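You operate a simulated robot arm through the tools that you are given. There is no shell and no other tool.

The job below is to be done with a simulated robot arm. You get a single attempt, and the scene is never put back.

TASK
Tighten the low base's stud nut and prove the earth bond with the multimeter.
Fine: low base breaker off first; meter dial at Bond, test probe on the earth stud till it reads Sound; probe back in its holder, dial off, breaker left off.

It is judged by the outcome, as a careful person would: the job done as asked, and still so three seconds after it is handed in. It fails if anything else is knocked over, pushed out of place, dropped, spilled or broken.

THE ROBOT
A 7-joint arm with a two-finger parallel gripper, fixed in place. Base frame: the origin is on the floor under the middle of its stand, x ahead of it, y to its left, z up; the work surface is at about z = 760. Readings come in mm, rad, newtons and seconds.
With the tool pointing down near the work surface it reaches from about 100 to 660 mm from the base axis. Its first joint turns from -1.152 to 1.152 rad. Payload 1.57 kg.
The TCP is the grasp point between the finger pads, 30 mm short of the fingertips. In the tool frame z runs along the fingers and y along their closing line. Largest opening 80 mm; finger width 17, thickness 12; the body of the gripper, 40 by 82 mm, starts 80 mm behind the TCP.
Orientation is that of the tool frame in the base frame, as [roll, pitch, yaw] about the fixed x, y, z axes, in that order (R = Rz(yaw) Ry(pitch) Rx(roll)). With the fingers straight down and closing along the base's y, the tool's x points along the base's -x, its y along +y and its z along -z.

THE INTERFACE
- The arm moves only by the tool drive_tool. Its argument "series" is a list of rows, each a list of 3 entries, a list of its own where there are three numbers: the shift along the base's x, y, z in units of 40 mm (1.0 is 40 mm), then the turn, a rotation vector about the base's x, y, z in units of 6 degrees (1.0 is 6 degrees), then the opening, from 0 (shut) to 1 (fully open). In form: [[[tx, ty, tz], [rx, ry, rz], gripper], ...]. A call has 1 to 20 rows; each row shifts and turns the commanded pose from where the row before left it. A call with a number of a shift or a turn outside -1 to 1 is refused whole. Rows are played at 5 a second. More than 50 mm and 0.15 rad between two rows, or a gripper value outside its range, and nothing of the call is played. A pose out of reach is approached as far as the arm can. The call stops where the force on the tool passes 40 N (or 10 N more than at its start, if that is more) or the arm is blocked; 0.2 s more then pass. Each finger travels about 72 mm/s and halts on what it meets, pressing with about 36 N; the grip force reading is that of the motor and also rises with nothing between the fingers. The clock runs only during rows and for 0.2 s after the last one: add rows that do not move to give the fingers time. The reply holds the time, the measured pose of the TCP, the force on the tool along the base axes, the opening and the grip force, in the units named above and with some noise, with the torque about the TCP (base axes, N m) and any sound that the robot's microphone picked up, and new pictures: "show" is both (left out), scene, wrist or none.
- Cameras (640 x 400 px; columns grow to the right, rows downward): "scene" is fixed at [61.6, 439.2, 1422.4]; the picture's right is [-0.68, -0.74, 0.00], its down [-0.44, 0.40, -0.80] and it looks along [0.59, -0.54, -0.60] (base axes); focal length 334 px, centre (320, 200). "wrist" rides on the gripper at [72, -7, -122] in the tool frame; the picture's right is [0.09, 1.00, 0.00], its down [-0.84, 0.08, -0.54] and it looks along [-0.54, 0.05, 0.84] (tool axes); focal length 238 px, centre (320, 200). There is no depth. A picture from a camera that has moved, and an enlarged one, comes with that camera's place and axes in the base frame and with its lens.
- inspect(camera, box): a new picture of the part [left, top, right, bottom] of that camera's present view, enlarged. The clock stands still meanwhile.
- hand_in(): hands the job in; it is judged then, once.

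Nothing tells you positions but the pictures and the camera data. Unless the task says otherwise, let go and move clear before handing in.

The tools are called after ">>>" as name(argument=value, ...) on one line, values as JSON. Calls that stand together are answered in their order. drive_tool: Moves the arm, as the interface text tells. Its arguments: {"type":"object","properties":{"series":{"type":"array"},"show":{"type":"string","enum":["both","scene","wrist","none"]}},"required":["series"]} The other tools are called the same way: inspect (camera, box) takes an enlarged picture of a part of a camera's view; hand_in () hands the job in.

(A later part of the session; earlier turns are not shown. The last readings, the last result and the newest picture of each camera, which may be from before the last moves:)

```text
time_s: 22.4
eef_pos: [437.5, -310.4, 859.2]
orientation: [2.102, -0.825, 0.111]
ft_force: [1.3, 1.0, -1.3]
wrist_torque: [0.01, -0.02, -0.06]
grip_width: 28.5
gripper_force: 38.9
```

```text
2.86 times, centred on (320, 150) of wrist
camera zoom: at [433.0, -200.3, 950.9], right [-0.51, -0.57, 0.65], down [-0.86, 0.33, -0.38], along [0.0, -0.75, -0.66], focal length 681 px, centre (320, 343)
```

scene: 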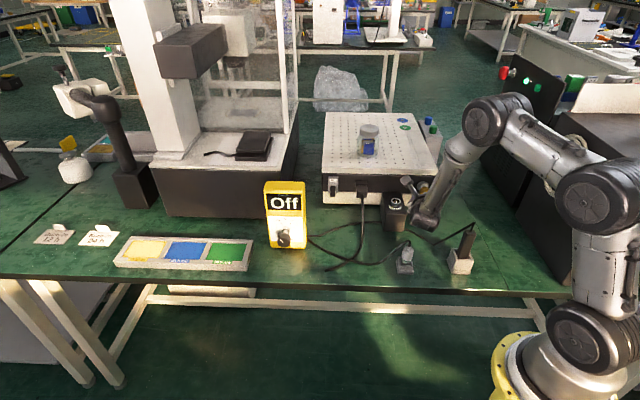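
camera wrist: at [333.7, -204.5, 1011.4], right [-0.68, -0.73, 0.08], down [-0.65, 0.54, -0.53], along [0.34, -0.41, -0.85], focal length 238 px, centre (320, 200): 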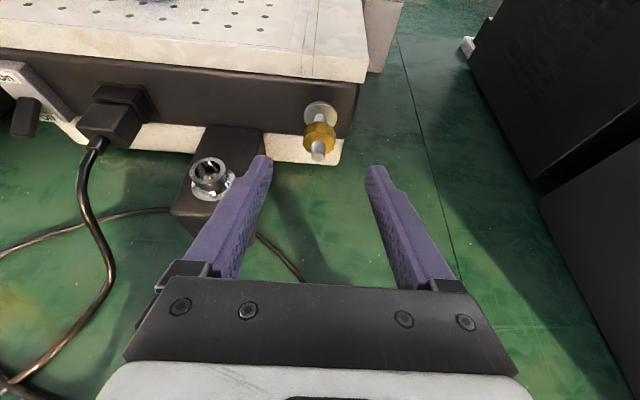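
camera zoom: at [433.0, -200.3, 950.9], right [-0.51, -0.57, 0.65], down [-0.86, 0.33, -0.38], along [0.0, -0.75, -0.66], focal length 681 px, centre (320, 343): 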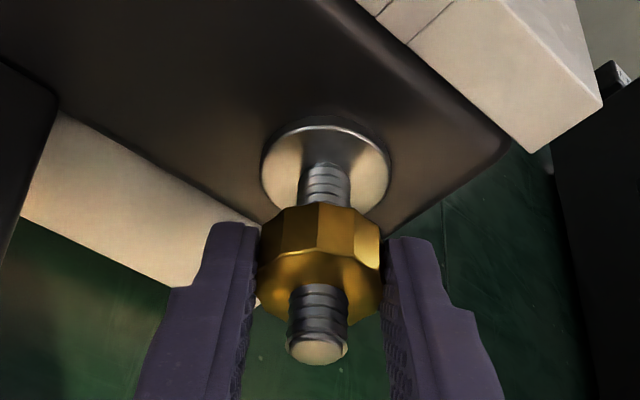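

The nut is gripped at 28.5 mm across. I turn it clockwise, as seen from the front, by 36° about the stud axis.

>>> drive_tool(series=[[[-0.015, -0.015, 0.01], [0.707, -0.707, 0], 0.2], [[-0.016, -0.016, 0.009], [0.707, -0.707, 0], 0.2], [[-0.016, -0.016, 0.008], [0.707, -0.707, 0], 0.2], [[-0.016, -0.016, 0.007], [0.707, -0.707, 0], 0.2], [[-0.016, -0.016, 0.006], [0.707, -0.707, 0], 0.2], [[-0.016, -0.016, 0.005], [0.707, -0.707, 0], 0.2], [[0, 0, 0], [0, 0, 0], 0.2]], show="none")

>>> inspect(camera="wrist", box=[220, 80, 420, 220])

```text
time_s: 24.0
eef_pos: [433.8, -313.4, 860.8]
orientation: [-3.129, -1.134, -0.796]
ft_force: [-3.1, 0.4, 2.5]
wrist_torque: [-0.2, -0.24, 0.08]
grip_width: 28.4
gripper_force: 38.5
```

```text
2.86 times, centred on (320, 150) of wrist
camera zoom: at [381.7, -251.5, 978.2], right [-0.68, -0.73, 0.08], down [-0.65, 0.54, -0.53], along [0.34, -0.41, -0.84], focal length 681 px, centre (320, 343)
```

zoom: 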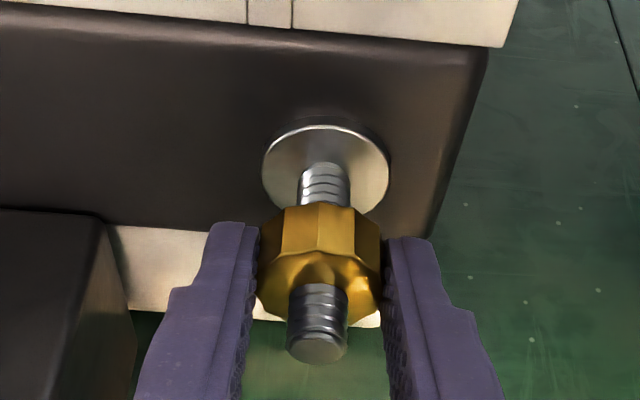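

>>> inspect(camera="wrist", box=[285, 140, 355, 210])

>>> drive_tool(series=[[[-0.016, -0.016, 0], [0.707, -0.707, 0], 0.2], [[-0.016, -0.016, 0], [0.707, -0.707, 0], 0.2], [[-0.016, -0.016, -0.002], [0.707, -0.707, 0], 0.2], [[0, 0, 0], [0, 0, 0], 0.2]], show="none")

>>> inspect(camera="wrist", box=[285, 140, 355, 210])

```text
5.71 times, centred on (320, 175) of wrist
camera zoom: at [381.7, -251.5, 978.2], right [-0.68, -0.73, 0.08], down [-0.65, 0.54, -0.53], along [0.34, -0.41, -0.84], focal length 1362 px, centre (320, 343)
```

zoom: 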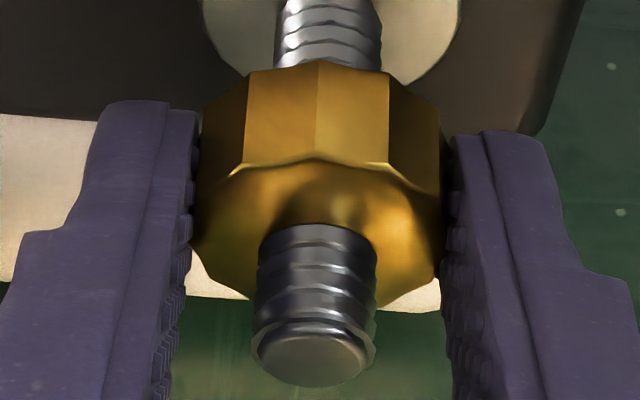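

```text
time_s: 25.0
eef_pos: [460.4, -282.4, 866.8]
orientation: [-2.502, -1.034, -1.371]
ft_force: [0.8, -0.1, -0.6]
wrist_torque: [0.01, 0.0, -0.02]
grip_width: 16.2
gripper_force: 0.2
out of reach, approached as far as the arm can: row 2, 3
```

```text
5.71 times, centred on (320, 175) of wrist
camera zoom: at [384.1, -245.5, 982.2], right [-0.67, -0.71, -0.22], down [-0.53, 0.67, -0.52], along [0.52, -0.23, -0.82], focal length 1362 px, centre (320, 343)
```

zoom: 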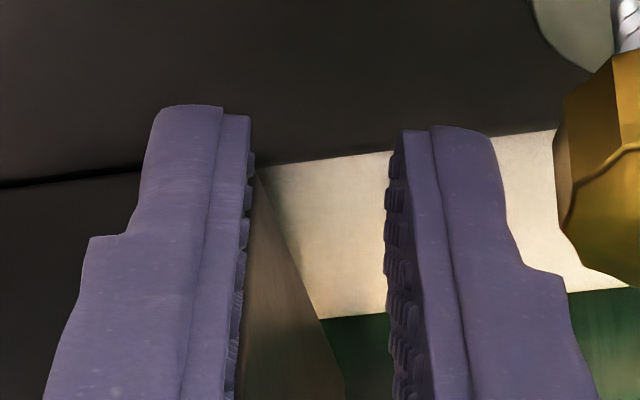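

The arm ran into a joint limit and the fingers slid off the nut to the left. I check that everything is still in place before moving.

>>> drive_tool(series=[[[0, 0, 0], [0, 0, 0], 0.2]], show="both")

>>> inspect(camera="scene", box=[380, 160, 490, 250])

```text
time_s: 25.4
eef_pos: [459.9, -284.0, 868.4]
orientation: [-2.497, -1.038, -1.375]
ft_force: [-0.2, -0.2, 0.2]
wrist_torque: [0.02, -0.02, 0.03]
grip_width: 16.1
gripper_force: 0.1
camera wrist: at [384.2, -246.0, 983.4], right [-0.67, -0.71, -0.22], down [-0.53, 0.67, -0.52], along [0.52, -0.23, -0.82], focal length 238 px, centre (320, 200)
```

scene: 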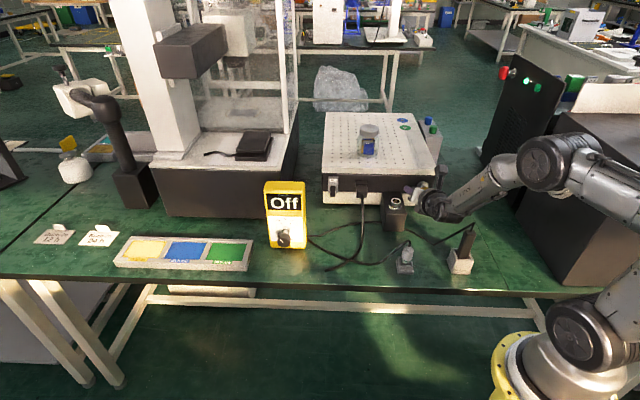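
wrist: 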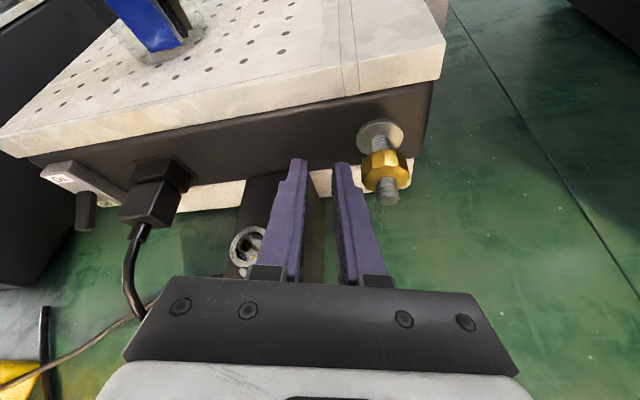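

```text
4.44 times, centred on (435, 205) of scene
camera zoom: at [61.6, 439.2, 1422.4], right [-0.68, -0.74, 0.0], down [-0.44, 0.4, -0.8], along [0.59, -0.54, -0.6], focal length 1483 px, centre (-191, 178)
```

zoom: 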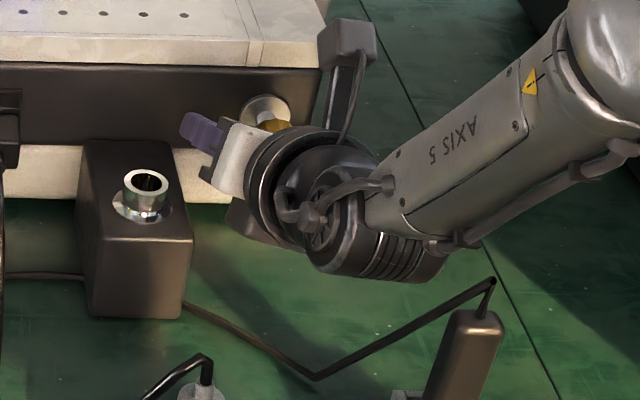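

Nothing has moved: the jar, base and box are all where they were. I back straight out along the tool axis before re-planning.

>>> drive_tool(series=[[[-0.36, 0.28, 0.2], [0, 0, 0], 0.2], [[-0.36, 0.28, 0.2], [0, 0, 0], 0.2], [[-0.36, 0.28, 0.3], [0, 0, 0], 0.2], [[-0.36, 0.28, 0.5], [0, 0, 0], 0.4], [[0, 0, 0], [0, 0, 0], 0.6]], show="both")

>>> inspect(camera="wrist", box=[330, 90, 450, 180])

```text
time_s: 26.6
eef_pos: [404.8, -234.7, 917.5]
orientation: [-2.483, -1.038, -1.373]
ft_force: [0.3, 0.5, -0.5]
wrist_torque: [-0.01, -0.01, -0.05]
grip_width: 48.2
gripper_force: 0.0
out of reach, approached as far as the arm can: row 1
camera wrist: at [327.2, -199.1, 1032.5], right [-0.66, -0.72, -0.23], down [-0.53, 0.66, -0.53], along [0.53, -0.22, -0.82], focal length 238 px, centre (320, 200)
```

scene: 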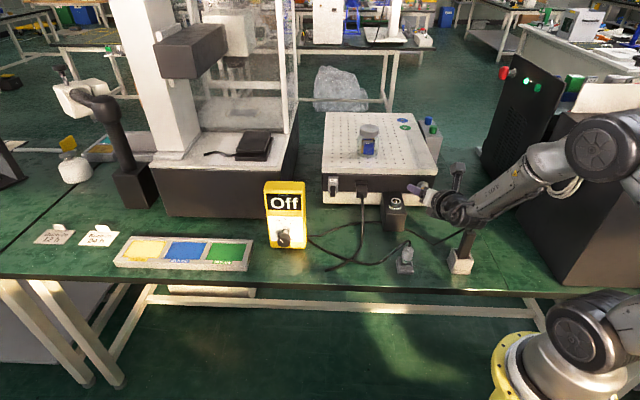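
wrist: 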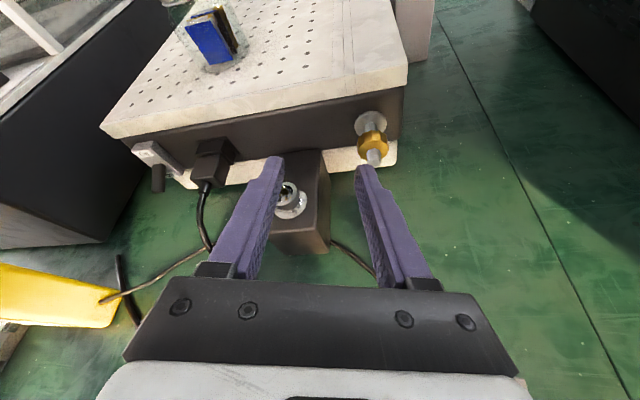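

```text
4.44 times, centred on (390, 135) of wrist
camera zoom: at [327.2, -199.1, 1032.5], right [-0.66, -0.72, -0.23], down [-0.53, 0.66, -0.53], along [0.53, -0.22, -0.82], focal length 1059 px, centre (9, 489)
```

zoom: 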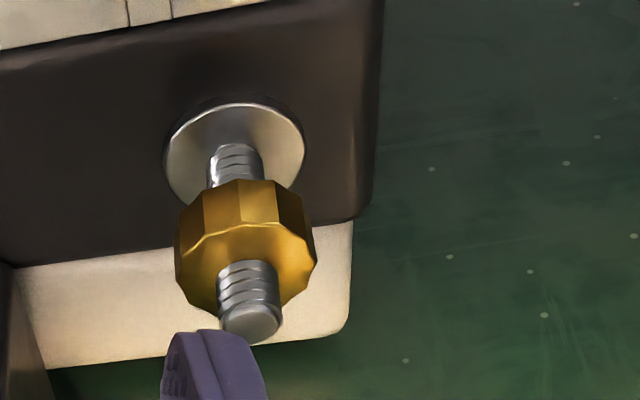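

Everything is still undisturbed, but this arm posture is awkward. A near-vertical tool with the camera on the robot side suits the arm better, so I raise up, bring the tool to pointing down, and then unwind the wrist by 180°.

>>> drive_tool(series=[[[-0.1, 0.1, 0.4], [0.569, 0.949, 0.171], 0.6], [[-0.1, 0.1, 0.4], [0.569, 0.949, 0.171], 0.6], [[-0.1, 0.1, 0.4], [0.569, 0.949, 0.171], 0.6], [[-0.1, 0.1, 0.4], [0.569, 0.949, 0.171], 0.6], [[-0.1, 0.1, 0.4], [0.569, 0.949, 0.171], 0.6], [[-0.1, 0.1, 0.4], [0.569, 0.949, 0.171], 0.6], [[0, 0, 0.4], [0.569, 0.949, 0.171], 0.6], [[0, 0, 0.4], [0.569, 0.949, 0.171], 0.6], [[0, 0, 0.4], [0.569, 0.949, 0.171], 0.6], [[0, 0, 0.4], [0.569, 0.949, 0.171], 0.6], [[0, 0, 0], [0, 0, 0], 0.6]], show="scene")

```text
time_s: 29.0
eef_pos: [381.7, -237.9, 1058.7]
orientation: [3.126, -0.261, -0.831]
ft_force: [-1.0, 0.4, -0.7]
wrist_torque: [-0.01, -0.01, 0.01]
grip_width: 48.0
gripper_force: 0.0
out of reach, approached as far as the arm can: row 5, 6, 7
```

scene: 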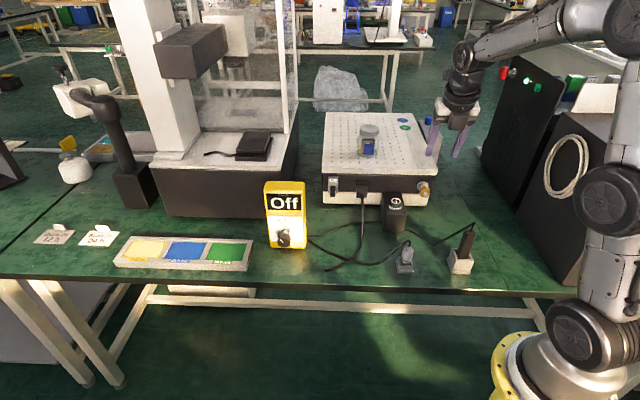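

>>> drive_tool(series=[[[0, 0, 0], [0.615, 0.56, 0], 0.6], [[0, 0, 0], [0.615, 0.56, 0], 0.6], [[0, 0, 0], [0.615, 0.56, 0], 0.6], [[0, 0, 0], [0, 0, -1], 0.6], [[0, 0, 0], [0, 0, -1], 0.6], [[0, 0, 0], [0, 0, -1], 0.6], [[0, 0, 0], [0, 0, -1], 0.6], [[0, 0, 0], [0, 0, -1], 0.6], [[0, 0, 0], [0, 0, -1], 0.6], [[0, 0, 0], [0, 0, -1], 0.6], [[0, 0, 0], [0, 0, -1], 0.6], [[0, 0, 0], [0, 0, -1], 0.6], [[0, 0, 0], [0, 0, -1], 0.6], [[0, 0, 0], [0, 0, -1], 0.6], [[0, 0, 0], [0, 0, -1], 0.6], [[0, 0, 0], [0, 0, -1], 0.6], [[0, 0, 0], [0, 0, -1], 0.6], [[0, 0, 0], [0, 0, -1], 0.6], [[0, 0, 0], [0, 0, -1], 0.6], [[0, 0, 0], [0, 0, -1], 0.6]], show="none")

>>> drive_tool(series=[[[0, 0, 0], [0, 0, -1], 0.6], [[0, 0, 0], [0, 0, -1], 0.6], [[0, 0, 0], [0, 0, -1], 0.6], [[0, 0, 0], [0, 0, -1], 0.6], [[0, 0, 0], [0, 0, -1], 0.6], [[0, 0, 0], [0, 0, -1], 0.6], [[0, 0, 0], [0, 0, -1], 0.6], [[0, 0, 0], [0, 0, -1], 0.6], [[0, 0, 0], [0, 0, -1], 0.6], [[0, 0, 0], [0, 0, -1], 0.6], [[0, 0, 0], [0, 0, -1], 0.6], [[0, 0, 0], [0, 0, -1], 0.6], [[0, 0, 0], [0, 0, 0], 0.6]], show="both")

```text
time_s: 33.2
eef_pos: [383.6, -236.6, 1057.2]
orientation: [3.125, -0.003, -2.614]
ft_force: [0.5, 0.3, -0.4]
wrist_torque: [-0.02, -0.03, 0.0]
grip_width: 48.0
gripper_force: 0.1
```

```text
time_s: 36.0
eef_pos: [383.4, -238.3, 1059.0]
orientation: [3.127, -0.001, 2.414]
ft_force: [0.2, 0.2, -0.1]
wrist_torque: [0.01, -0.03, 0.03]
grip_width: 47.9
gripper_force: 0.1
camera wrist: at [325.3, -196.0, 1181.2], right [0.59, 0.8, 0.02], down [0.67, -0.51, 0.54], along [0.44, -0.31, -0.84], focal length 238 px, centre (320, 200)
```

scene: 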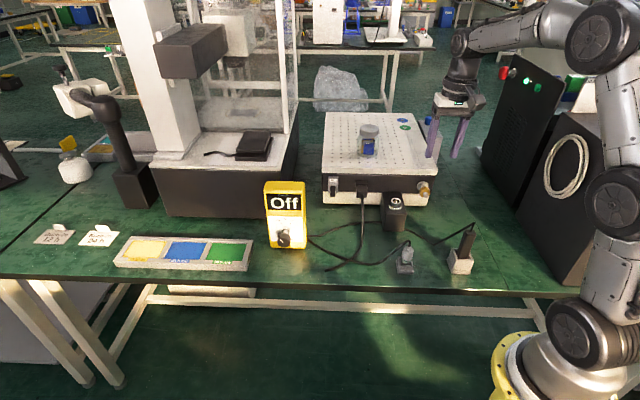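
wrist: 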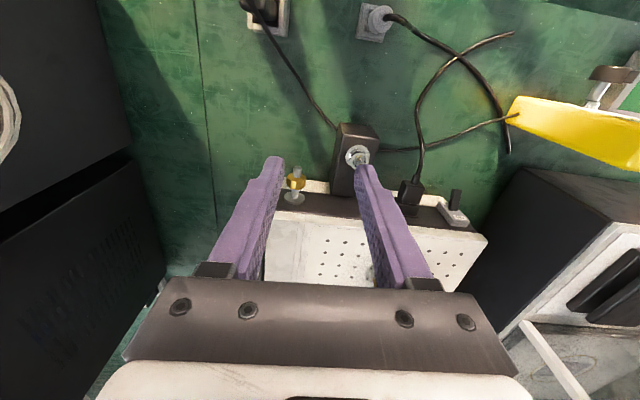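

>>> inspect(camera="wrist", box=[255, 140, 345, 220])

>>> inspect(camera="wrist", box=[220, 0, 420, 130])

```text
5.00 times, centred on (300, 180) of wrist
camera zoom: at [325.3, -196.0, 1181.2], right [0.59, 0.8, 0.02], down [0.67, -0.51, 0.54], along [0.44, -0.31, -0.84], focal length 1192 px, centre (420, 300)
```

zoom: 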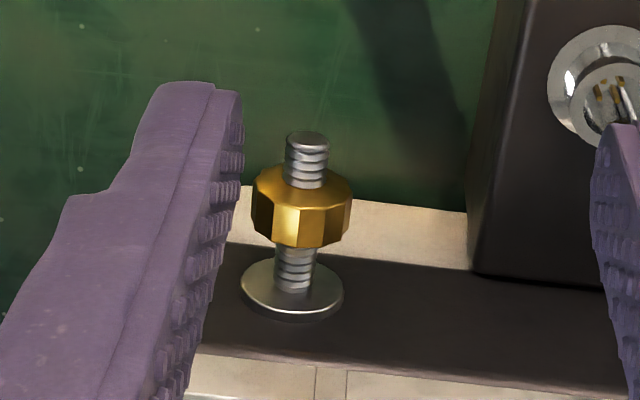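

```text
3.08 times, centred on (320, 65) of wrist
camera zoom: at [325.3, -196.0, 1181.2], right [0.59, 0.8, 0.02], down [0.67, -0.51, 0.54], along [0.44, -0.31, -0.84], focal length 733 px, centre (320, 615)
```

zoom: 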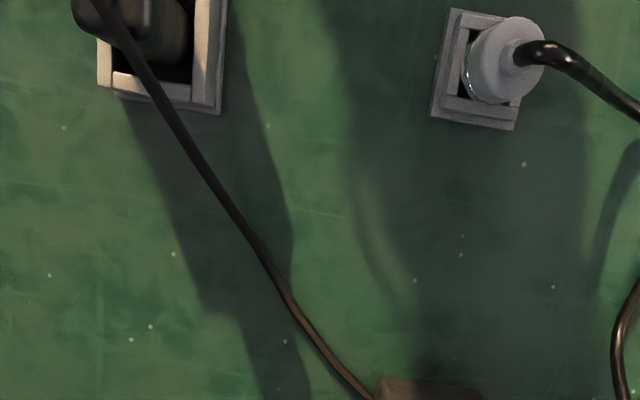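

From this steeper view the nut checks out at (449, -328, 850). The socket on the black box is a multi-pin connector and nothing to do with this job. I now come down over the nut with the fingers tilted 25° toward the base.

>>> drive_tool(series=[[[0.207, -0.326, -0.682], [-0.59, -0.59, -0.11], 0.65], [[0.207, -0.326, -0.682], [-0.59, -0.59, -0.11], 0.65], [[0.207, -0.326, -0.682], [-0.59, -0.59, -0.11], 0.65], [[0.207, -0.326, -0.682], [-0.59, -0.59, -0.11], 0.65], [[0.207, -0.326, -0.682], [-0.59, -0.59, -0.11], 0.65], [[0, 0, 0], [0, 0, 0], 0.65]], show="both")

>>> inspect(camera="wrist", box=[240, 90, 400, 200])

```text
time_s: 37.4
eef_pos: [422.8, -301.8, 921.3]
orientation: [3.14, 0.436, 2.361]
ft_force: [0.0, -0.3, 0.2]
wrist_torque: [-0.01, 0.01, -0.03]
grip_width: 52.0
gripper_force: 0.1
camera wrist: at [337.4, -224.6, 1002.5], right [0.64, 0.77, -0.04], down [0.43, -0.32, 0.84], along [0.63, -0.56, -0.53], focal length 238 px, centre (320, 200)
```

scene: 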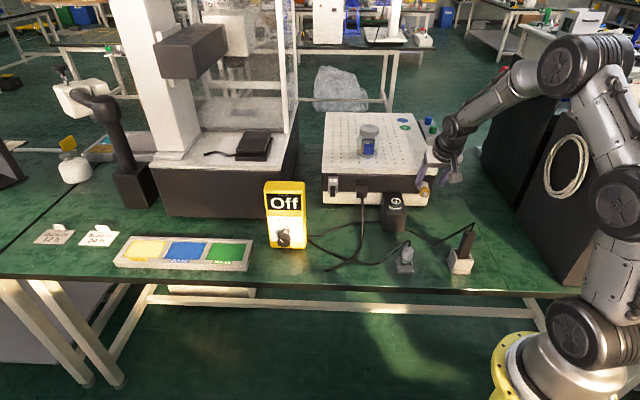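
wrist: 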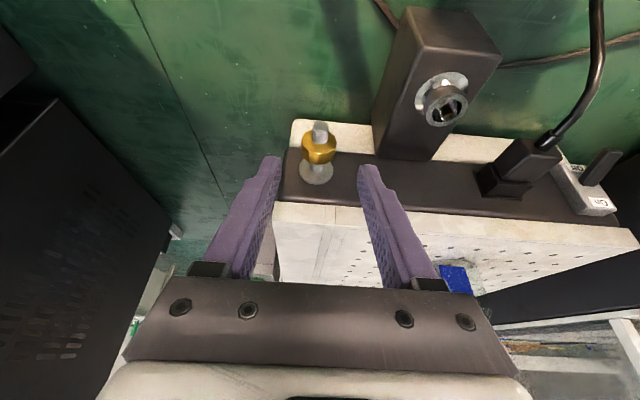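

```text
3.64 times, centred on (320, 145) of wrist
camera zoom: at [337.4, -224.6, 1002.5], right [0.64, 0.77, -0.04], down [0.43, -0.32, 0.84], along [0.63, -0.56, -0.53], focal length 867 px, centre (320, 400)
```

zoom: 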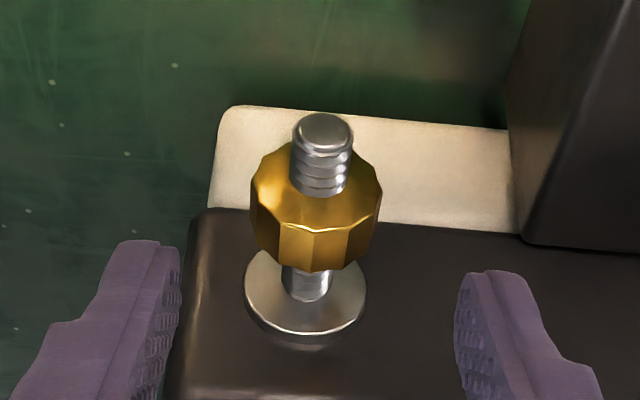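

>>> drive_tool(series=[[[0.17, -0.187, -0.45], [0, 0, 0], 0.65], [[0.17, -0.187, -0.45], [0, 0, 0], 0.65], [[0, 0, 0], [0, 0, 0], 0.65]], show="none")

>>> inspect(camera="wrist", box=[240, 110, 400, 220])

```text
time_s: 38.2
eef_pos: [437.0, -317.8, 884.3]
orientation: [3.139, 0.436, 2.359]
ft_force: [-0.3, 0.0, 0.3]
wrist_torque: [-0.01, 0.0, 0.03]
grip_width: 51.9
gripper_force: 0.1
```

```text
3.64 times, centred on (320, 165) of wrist
camera zoom: at [350.9, -240.2, 965.9], right [0.64, 0.77, -0.04], down [0.43, -0.32, 0.84], along [0.63, -0.56, -0.54], focal length 867 px, centre (320, 327)
```

zoom: 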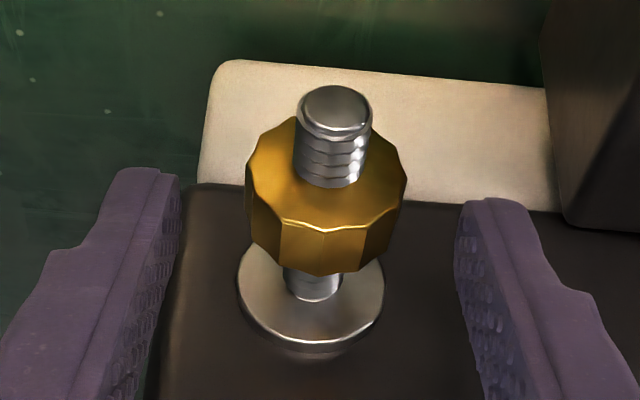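

>>> drive_tool(series=[[[0.07, -0.07, -0.2], [0, 0, 0], 0.65], [[0.07, -0.07, -0.2], [0, 0, 0], 0.65], [[0, 0, 0], [0, 0, 0], 0.65]], show="none")

>>> inspect(camera="wrist", box=[240, 110, 400, 220])

>>> inspect(camera="scene", box=[380, 140, 490, 230])

```text
time_s: 39.0
eef_pos: [444.2, -324.2, 869.8]
orientation: [3.139, 0.435, 2.36]
ft_force: [0.0, 0.9, -0.1]
wrist_torque: [0.01, -0.03, 0.01]
grip_width: 52.2
gripper_force: 0.0
```

```text
3.64 times, centred on (320, 165) of wrist
camera zoom: at [356.9, -246.0, 951.2], right [0.64, 0.77, -0.04], down [0.43, -0.32, 0.84], along [0.63, -0.56, -0.54], focal length 867 px, centre (320, 327)
```

zoom: 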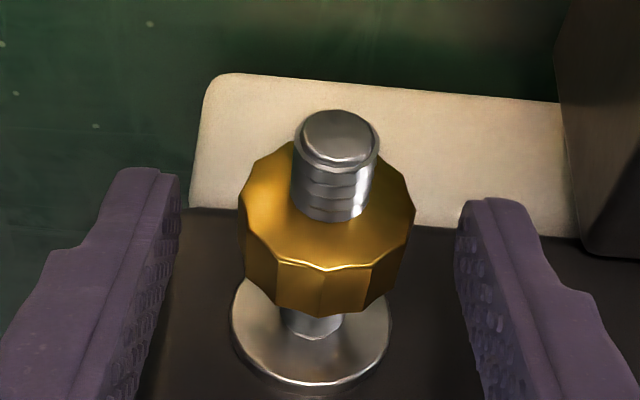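

```text
4.44 times, centred on (435, 185) of scene
camera zoom: at [61.6, 439.2, 1422.4], right [-0.68, -0.74, 0.0], down [-0.44, 0.4, -0.8], along [0.59, -0.54, -0.6], focal length 1483 px, centre (-191, 267)
```

zoom: 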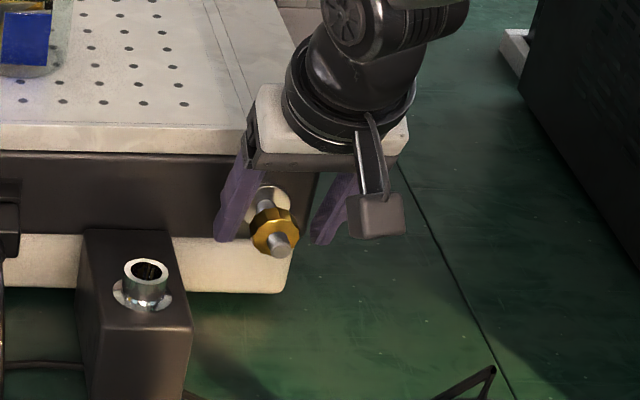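

The nut sits between the fingers with its flats parallel to the pads. I wind back 36° about the stud axis, close, and check the arm's reach as I go.

>>> drive_tool(series=[[[0.0351, 0.0351, -0.0026], [-0.707, 0.707, 0], 0.65], [[0.0347, 0.0347, -0.0078], [-0.707, 0.707, 0], 0.65], [[0.034, 0.034, -0.0129], [-0.707, 0.707, 0], 0.65], [[0.0328, 0.0328, -0.0178], [-0.707, 0.707, 0], 0.65], [[0.0313, 0.0313, -0.0226], [-0.707, 0.707, 0], 0.65], [[0.0295, 0.0295, -0.0271], [-0.707, 0.707, 0], 0.65], [[0, 0, 0], [0, 0, 0], 0.65]], show="scene")

>>> inspect(camera="wrist", box=[240, 110, 400, 220])

>>> inspect(camera="scene", box=[380, 140, 490, 230])

```text
time_s: 40.6
eef_pos: [451.3, -315.8, 866.0]
orientation: [-2.467, 0.346, 2.625]
ft_force: [-0.2, -0.1, -0.1]
wrist_torque: [0.0, 0.03, 0.0]
grip_width: 52.0
gripper_force: 0.0
```

scene: 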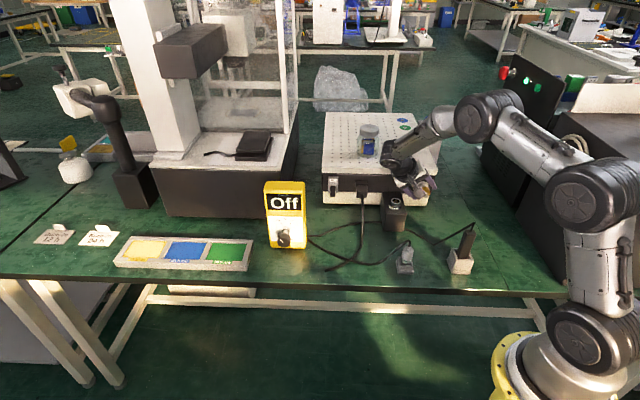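

```text
3.64 times, centred on (320, 165) of wrist
camera zoom: at [399.2, -202.0, 936.2], right [0.49, 0.62, -0.62], down [0.77, 0.02, 0.64], along [0.4, -0.79, -0.46], focal length 867 px, centre (320, 327)
```

zoom: 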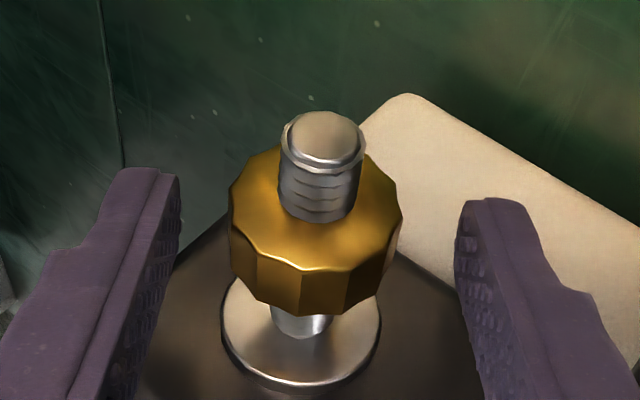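

```text
4.44 times, centred on (435, 185) of scene
camera zoom: at [61.6, 439.2, 1422.4], right [-0.68, -0.74, 0.0], down [-0.44, 0.4, -0.8], along [0.59, -0.54, -0.6], focal length 1483 px, centre (-191, 267)
```

zoom: 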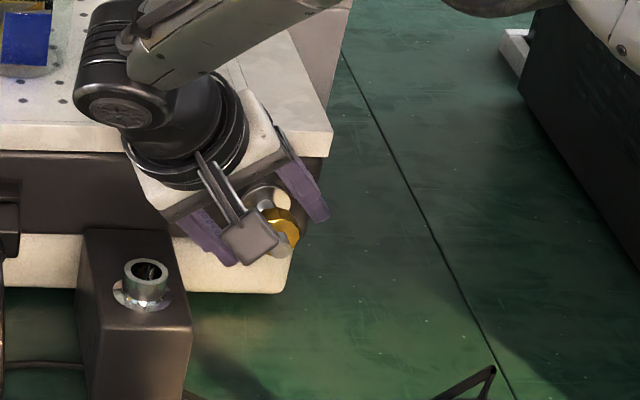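

>>> drive_tool(series=[[[-0.012, -0.015, 0.015], [0, 0, 0], 0.2], [[0, 0, 0], [0, 0, 0], 0.2], [[0, 0, 0], [0, 0, 0], 0.2], [[-0.0295, -0.0295, 0.0271], [0.707, -0.707, 0], 0.2], [[-0.0313, -0.0313, 0.0226], [0.707, -0.707, 0], 0.2], [[-0.0328, -0.0328, 0.0178], [0.707, -0.707, 0], 0.2], [[-0.034, -0.034, 0.0129], [0.707, -0.707, 0], 0.2], [[-0.0347, -0.0347, 0.0078], [0.707, -0.707, 0], 0.2], [[-0.0351, -0.0351, 0.0026], [0.707, -0.707, 0], 0.2], [[0, 0, 0], [0, 0, 0], 0.2]], show="none")

>>> inspect(camera="wrist", box=[240, 110, 400, 220])

```text
time_s: 42.8
eef_pos: [443.9, -322.8, 870.3]
orientation: [3.136, 0.435, 2.358]
ft_force: [-8.1, 3.8, 7.3]
wrist_torque: [0.28, 0.36, -0.45]
grip_width: 29.4
gripper_force: 39.3
```

```text
3.64 times, centred on (320, 165) of wrist
camera zoom: at [356.5, -245.1, 952.1], right [0.64, 0.77, -0.04], down [0.43, -0.32, 0.84], along [0.63, -0.56, -0.54], focal length 867 px, centre (320, 327)
```

zoom: 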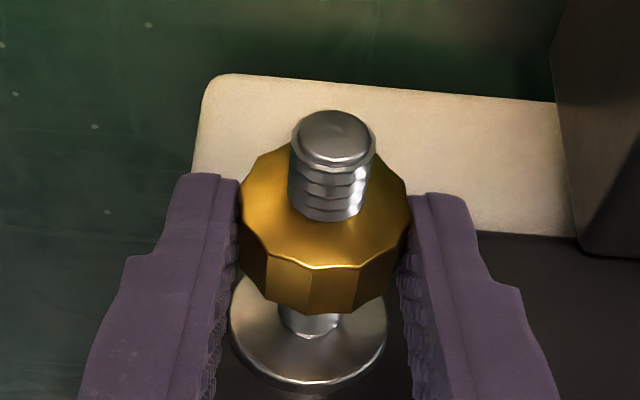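

The nut is turning with the fingers. I continue the stroke another 36°.

>>> drive_tool(series=[[[-0.0351, -0.0351, -0.0026], [0.707, -0.707, 0], 0.2], [[-0.0347, -0.0347, -0.0078], [0.707, -0.707, 0], 0.2], [[-0.034, -0.034, -0.0129], [0.707, -0.707, 0], 0.2], [[0, 0, 0], [0, 0, 0], 0.2]], show="scene")

>>> inspect(camera="wrist", box=[240, 110, 400, 220])

```text
time_s: 43.8
eef_pos: [440.4, -327.2, 869.9]
orientation: [2.794, 0.414, 2.215]
ft_force: [-1.7, 1.6, 3.4]
wrist_torque: [0.24, 0.21, -0.37]
grip_width: 29.7
gripper_force: 39.3
```

scene: 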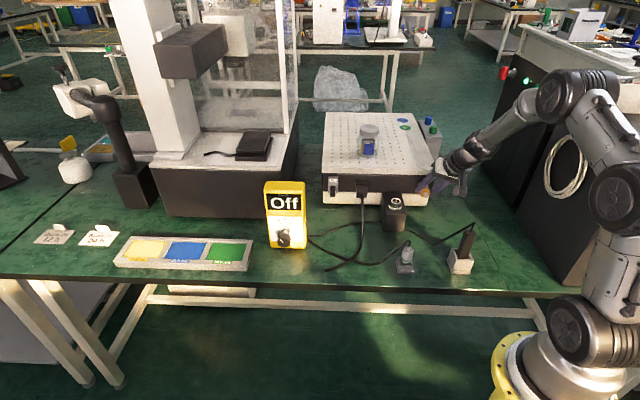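

```text
3.64 times, centred on (320, 165) of wrist
camera zoom: at [335.3, -266.5, 945.0], right [0.62, 0.74, 0.27], down [0.24, -0.51, 0.83], along [0.75, -0.44, -0.49], focal length 867 px, centre (320, 327)
```

zoom: 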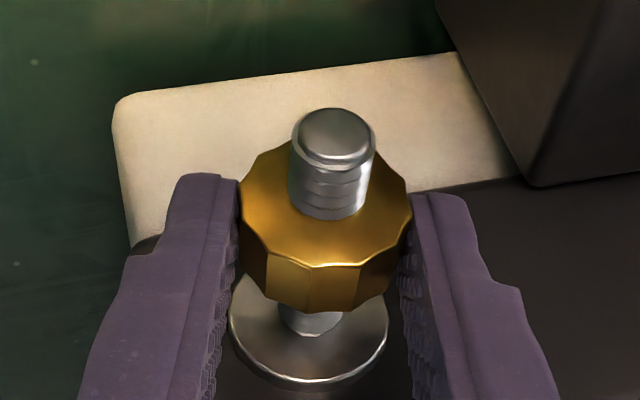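

>>> drive_tool(series=[[[-0.0328, -0.0328, -0.0178], [0.707, -0.707, 0], 0.2], [[-0.0313, -0.0313, -0.0226], [0.707, -0.707, 0], 0.2], [[-0.0295, -0.0295, -0.0271], [0.707, -0.707, 0], 0.2], [[-0.0273, -0.0273, -0.0313], [0.707, -0.707, 0], 0.2], [[-0.025, -0.025, -0.0352], [0.707, -0.707, 0], 0.2], [[0, 0, 0], [0, 0, 0], 0.2]], show="scene")

>>> inspect(camera="wrist", box=[240, 110, 400, 220])

```text
time_s: 45.2
eef_pos: [434.1, -333.8, 864.2]
orientation: [2.252, 0.288, 2.027]
ft_force: [8.7, 5.6, 2.4]
wrist_torque: [0.04, -0.2, -0.64]
grip_width: 29.6
gripper_force: 39.4
```

scene: 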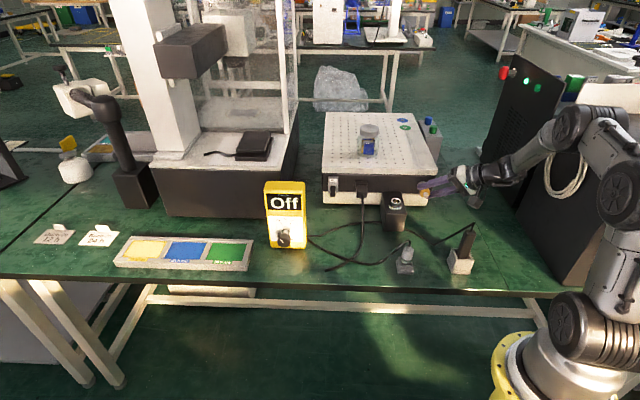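

```text
3.64 times, centred on (320, 165) of wrist
camera zoom: at [306.3, -296.1, 913.9], right [0.43, 0.55, 0.72], down [-0.03, -0.78, 0.62], along [0.9, -0.29, -0.32], focal length 867 px, centre (320, 327)
```

zoom: 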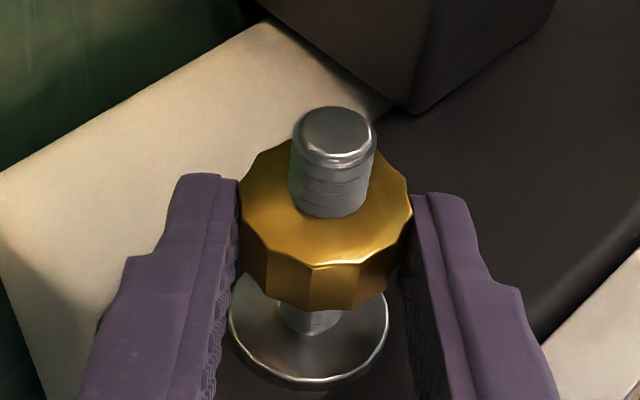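

The nut turned 84° on that stroke, with no reach problems. I open, wind back to -42° and take another bite.

>>> drive_tool(series=[[[0, 0, 0], [0, 0, 0], 0.55], [[0, 0, 0], [0, 0, 0], 0.55], [[0.0249, 0.0249, 0.0352], [-0.707, 0.707, 0], 0.55], [[0.0273, 0.0273, 0.0313], [-0.707, 0.707, 0], 0.55], [[0.0295, 0.0295, 0.0271], [-0.707, 0.707, 0], 0.55], [[0.0313, 0.0313, 0.0226], [-0.707, 0.707, 0], 0.55], [[0.0328, 0.0328, 0.0178], [-0.707, 0.707, 0], 0.55], [[0.034, 0.034, 0.0129], [-0.707, 0.707, 0], 0.55], [[0.0347, 0.0347, 0.0078], [-0.707, 0.707, 0], 0.55], [[0.0351, 0.0351, 0.0026], [-0.707, 0.707, 0], 0.55], [[0.0351, 0.0351, -0.0026], [-0.707, 0.707, 0], 0.55], [[0.0347, 0.0347, -0.0078], [-0.707, 0.707, 0], 0.55], [[0.034, 0.034, -0.0129], [-0.707, 0.707, 0], 0.55], [[0.0328, 0.0328, -0.0178], [-0.707, 0.707, 0], 0.55], [[0.0313, 0.0313, -0.0226], [-0.707, 0.707, 0], 0.55], [[0.0295, 0.0295, -0.0271], [-0.707, 0.707, 0], 0.55], [[0.0273, 0.0273, -0.0313], [-0.707, 0.707, 0], 0.55], [[0, 0, 0], [0, 0, 0], 0.55]], show="none")

>>> inspect(camera="wrist", box=[240, 110, 400, 220])

```text
time_s: 49.0
eef_pos: [452.6, -313.4, 865.7]
orientation: [-2.361, 0.316, 2.662]
ft_force: [-0.5, 1.1, -0.1]
wrist_torque: [0.0, 0.02, 0.01]
grip_width: 43.9
gripper_force: 0.1
```

```text
3.64 times, centred on (320, 165) of wrist
camera zoom: at [405.7, -196.8, 930.9], right [0.44, 0.57, -0.69], down [0.82, 0.07, 0.57], along [0.37, -0.82, -0.43], focal length 867 px, centre (320, 327)
```

zoom: 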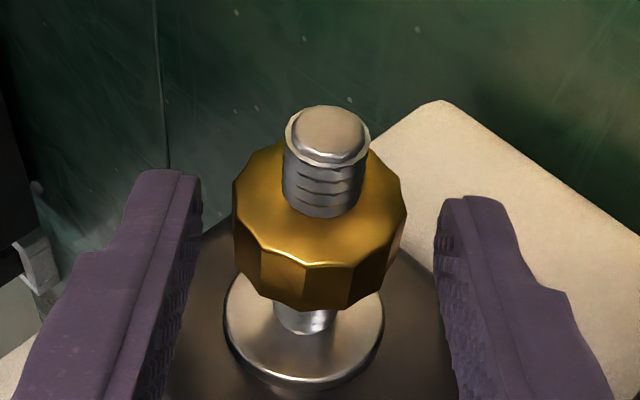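

>>> drive_tool(series=[[[0, 0, 0], [0, 0, 0], 0.2], [[0, 0, 0], [0, 0, 0], 0.2], [[-0.0273, -0.0273, 0.0313], [0.707, -0.707, 0], 0.2], [[-0.0295, -0.0295, 0.0271], [0.707, -0.707, 0], 0.2], [[-0.0313, -0.0313, 0.0226], [0.707, -0.707, 0], 0.2], [[-0.0328, -0.0328, 0.0178], [0.707, -0.707, 0], 0.2], [[-0.034, -0.034, 0.0129], [0.707, -0.707, 0], 0.2], [[-0.0347, -0.0347, 0.0078], [0.707, -0.707, 0], 0.2], [[-0.0351, -0.0351, 0.0026], [0.707, -0.707, 0], 0.2], [[-0.0351, -0.0351, -0.0026], [0.707, -0.707, 0], 0.2], [[-0.0347, -0.0347, -0.0078], [0.707, -0.707, 0], 0.2], [[-0.034, -0.034, -0.0129], [0.707, -0.707, 0], 0.2], [[-0.0328, -0.0328, -0.0178], [0.707, -0.707, 0], 0.2], [[-0.0313, -0.0313, -0.0226], [0.707, -0.707, 0], 0.2], [[-0.0295, -0.0295, -0.0271], [0.707, -0.707, 0], 0.2], [[-0.0273, -0.0273, -0.0313], [0.707, -0.707, 0], 0.2], [[-0.0249, -0.0249, -0.0352], [0.707, -0.707, 0], 0.2], [[0, 0, 0], [0, 0, 0], 0.2]], show="none")

>>> inspect(camera="wrist", box=[240, 110, 400, 220])

>>> inspect(camera="scene", box=[380, 150, 480, 230])

```text
time_s: 52.8
eef_pos: [433.6, -334.4, 864.1]
orientation: [2.252, 0.289, 2.026]
ft_force: [6.7, 10.3, 6.5]
wrist_torque: [0.1, -0.09, -0.04]
grip_width: 29.6
gripper_force: 35.6
```

```text
3.64 times, centred on (320, 165) of wrist
camera zoom: at [306.4, -296.2, 913.9], right [0.43, 0.55, 0.72], down [-0.03, -0.78, 0.62], along [0.9, -0.29, -0.32], focal length 867 px, centre (320, 327)
```

zoom: 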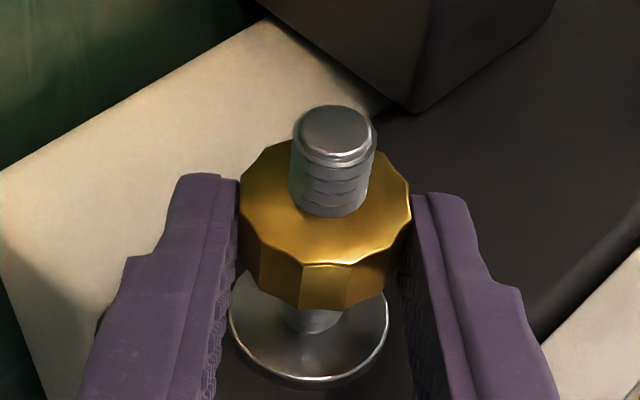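

```text
5.00 times, centred on (430, 190) of scene
camera zoom: at [61.7, 439.6, 1422.3], right [-0.68, -0.74, 0.0], down [-0.44, 0.4, -0.8], along [0.59, -0.54, -0.6], focal length 1669 px, centre (-230, 250)
```

zoom: 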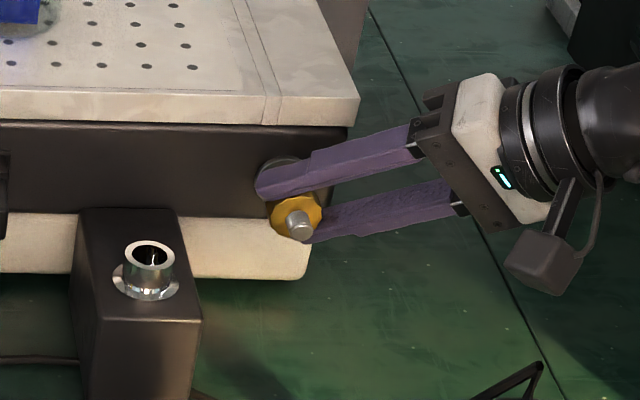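

>>> drive_tool(series=[[[0, 0, 0], [0, 0, 0], 0.55], [[0, 0, 0], [0, 0, 0], 0.55], [[0.0249, 0.0249, 0.0352], [-0.707, 0.707, 0], 0.55], [[0.0273, 0.0273, 0.0313], [-0.707, 0.707, 0], 0.55], [[0.0295, 0.0295, 0.0271], [-0.707, 0.707, 0], 0.55], [[0.0313, 0.0313, 0.0226], [-0.707, 0.707, 0], 0.55], [[0.0328, 0.0328, 0.0178], [-0.707, 0.707, 0], 0.55], [[0.034, 0.034, 0.0129], [-0.707, 0.707, 0], 0.55], [[0.0347, 0.0347, 0.0078], [-0.707, 0.707, 0], 0.55], [[0.0351, 0.0351, 0.0026], [-0.707, 0.707, 0], 0.55], [[0, 0, 0], [0, 0, 0], 0.55]], show="none")

>>> inspect(camera="wrist", box=[240, 110, 400, 220])

```text
time_s: 55.2
eef_pos: [443.8, -322.8, 870.3]
orientation: [3.139, 0.433, 2.359]
ft_force: [0.2, 0.2, -0.2]
wrist_torque: [0.01, 0.02, 0.02]
grip_width: 43.8
gripper_force: 0.1
```

```text
3.64 times, centred on (320, 165) of wrist
camera zoom: at [357.3, -245.6, 952.0], right [0.64, 0.77, -0.04], down [0.43, -0.32, 0.84], along [0.63, -0.56, -0.54], focal length 867 px, centre (320, 327)
```

zoom: 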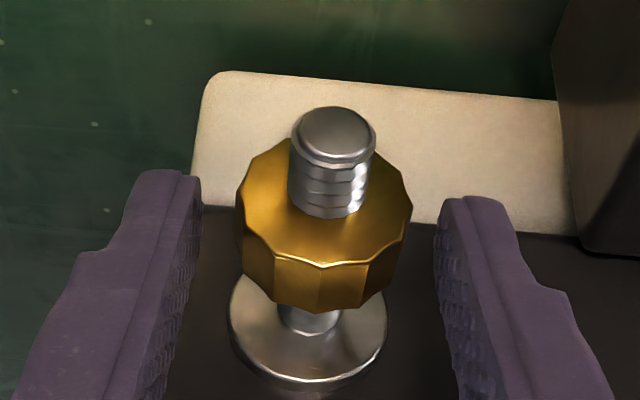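

The nut turns with the fingers, though I see no travel along the stud yet. I go on with another bite and watch the resistance.

>>> drive_tool(series=[[[0.0351, 0.0351, -0.0026], [-0.707, 0.707, 0], 0.55], [[0.0347, 0.0347, -0.0078], [-0.707, 0.707, 0], 0.55], [[0.034, 0.034, -0.0129], [-0.707, 0.707, 0], 0.55], [[0.0328, 0.0328, -0.0178], [-0.707, 0.707, 0], 0.55], [[0.0313, 0.0313, -0.0226], [-0.707, 0.707, 0], 0.55], [[0.0295, 0.0295, -0.0271], [-0.707, 0.707, 0], 0.55], [[0.0273, 0.0273, -0.0313], [-0.707, 0.707, 0], 0.55], [[0, 0, 0], [0, 0, 0], 0.2], [[0, 0, 0], [0, 0, 0], 0.2], [[-0.0273, -0.0273, 0.0313], [0.707, -0.707, 0], 0.2], [[-0.0295, -0.0295, 0.0271], [0.707, -0.707, 0], 0.2], [[-0.0313, -0.0313, 0.0226], [0.707, -0.707, 0], 0.2], [[-0.0328, -0.0328, 0.0178], [0.707, -0.707, 0], 0.2], [[-0.034, -0.034, 0.0129], [0.707, -0.707, 0], 0.2], [[-0.0347, -0.0347, 0.0078], [0.707, -0.707, 0], 0.2], [[-0.0351, -0.0351, 0.0026], [0.707, -0.707, 0], 0.2], [[0, 0, 0], [0, 0, 0], 0.2]], show="none")

>>> inspect(camera="wrist", box=[240, 110, 400, 220])

>>> drive_tool(series=[[[-0.0351, -0.0351, -0.0026], [0.707, -0.707, 0], 0.2], [[-0.0347, -0.0347, -0.0078], [0.707, -0.707, 0], 0.2], [[-0.034, -0.034, -0.0129], [0.707, -0.707, 0], 0.2], [[-0.0328, -0.0328, -0.0178], [0.707, -0.707, 0], 0.2], [[-0.0313, -0.0313, -0.0226], [0.707, -0.707, 0], 0.2], [[-0.0295, -0.0295, -0.0271], [0.707, -0.707, 0], 0.2], [[-0.0273, -0.0273, -0.0313], [0.707, -0.707, 0], 0.2], [[-0.0249, -0.0249, -0.0352], [0.707, -0.707, 0], 0.2], [[0, 0, 0], [0, 0, 0], 0.2]], show="none")

>>> inspect(camera="wrist", box=[240, 110, 400, 220])

```text
time_s: 58.8
eef_pos: [444.5, -324.5, 870.4]
orientation: [3.139, 0.435, 2.359]
ft_force: [0.7, -3.9, -0.9]
wrist_torque: [-0.88, -0.42, -0.27]
grip_width: 28.4
gripper_force: 38.5
```

```text
3.64 times, centred on (320, 165) of wrist
camera zoom: at [357.0, -245.8, 951.2], right [0.64, 0.77, -0.04], down [0.43, -0.32, 0.84], along [0.64, -0.56, -0.53], focal length 867 px, centre (320, 327)
```

zoom: 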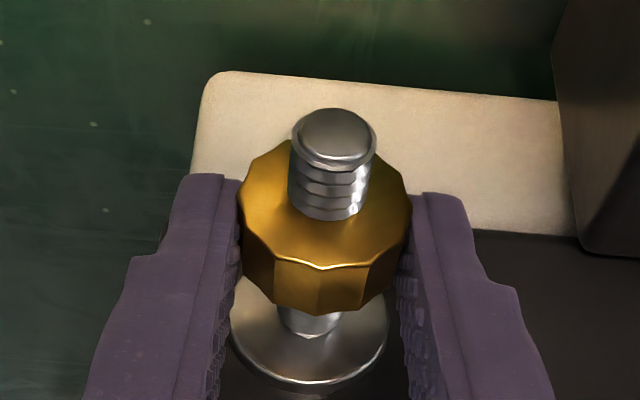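

```text
time_s: 60.8
eef_pos: [434.5, -333.3, 864.3]
orientation: [2.252, 0.286, 2.028]
ft_force: [3.7, 13.7, 7.5]
wrist_torque: [-0.03, 0.29, -0.01]
grip_width: 29.4
gripper_force: 39.4
```

```text
3.64 times, centred on (320, 165) of wrist
camera zoom: at [306.5, -295.9, 913.7], right [0.43, 0.55, 0.72], down [-0.03, -0.78, 0.62], along [0.9, -0.29, -0.32], focal length 867 px, centre (320, 327)
```

zoom: 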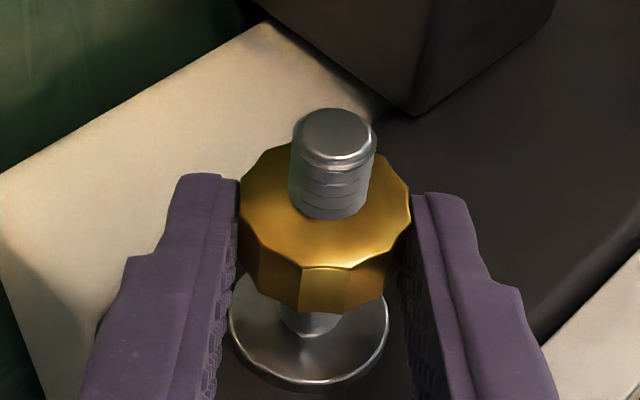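

>>> inspect(camera="wrist", box=[285, 140, 355, 200])

>>> inspect(camera="scene", box=[410, 175, 440, 200])

```text
6.67 times, centred on (320, 170) of wrist
camera zoom: at [306.5, -295.9, 913.7], right [0.43, 0.55, 0.72], down [-0.03, -0.78, 0.62], along [0.9, -0.29, -0.32], focal length 1589 px, centre (320, 400)
```

zoom: 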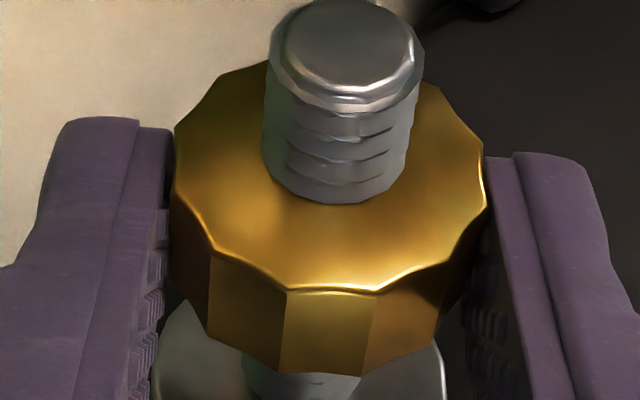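

```text
16.00 times, centred on (425, 188) of scene
camera zoom: at [61.6, 439.6, 1422.2], right [-0.68, -0.74, 0.0], down [-0.44, 0.4, -0.8], along [0.59, -0.54, -0.6], focal length 5340 px, centre (-1360, 400)
```

zoom: 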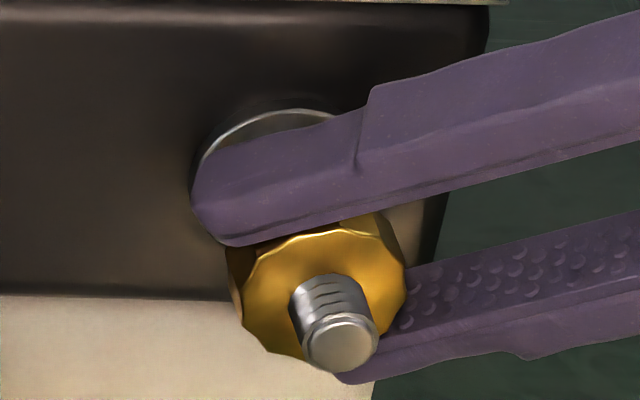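

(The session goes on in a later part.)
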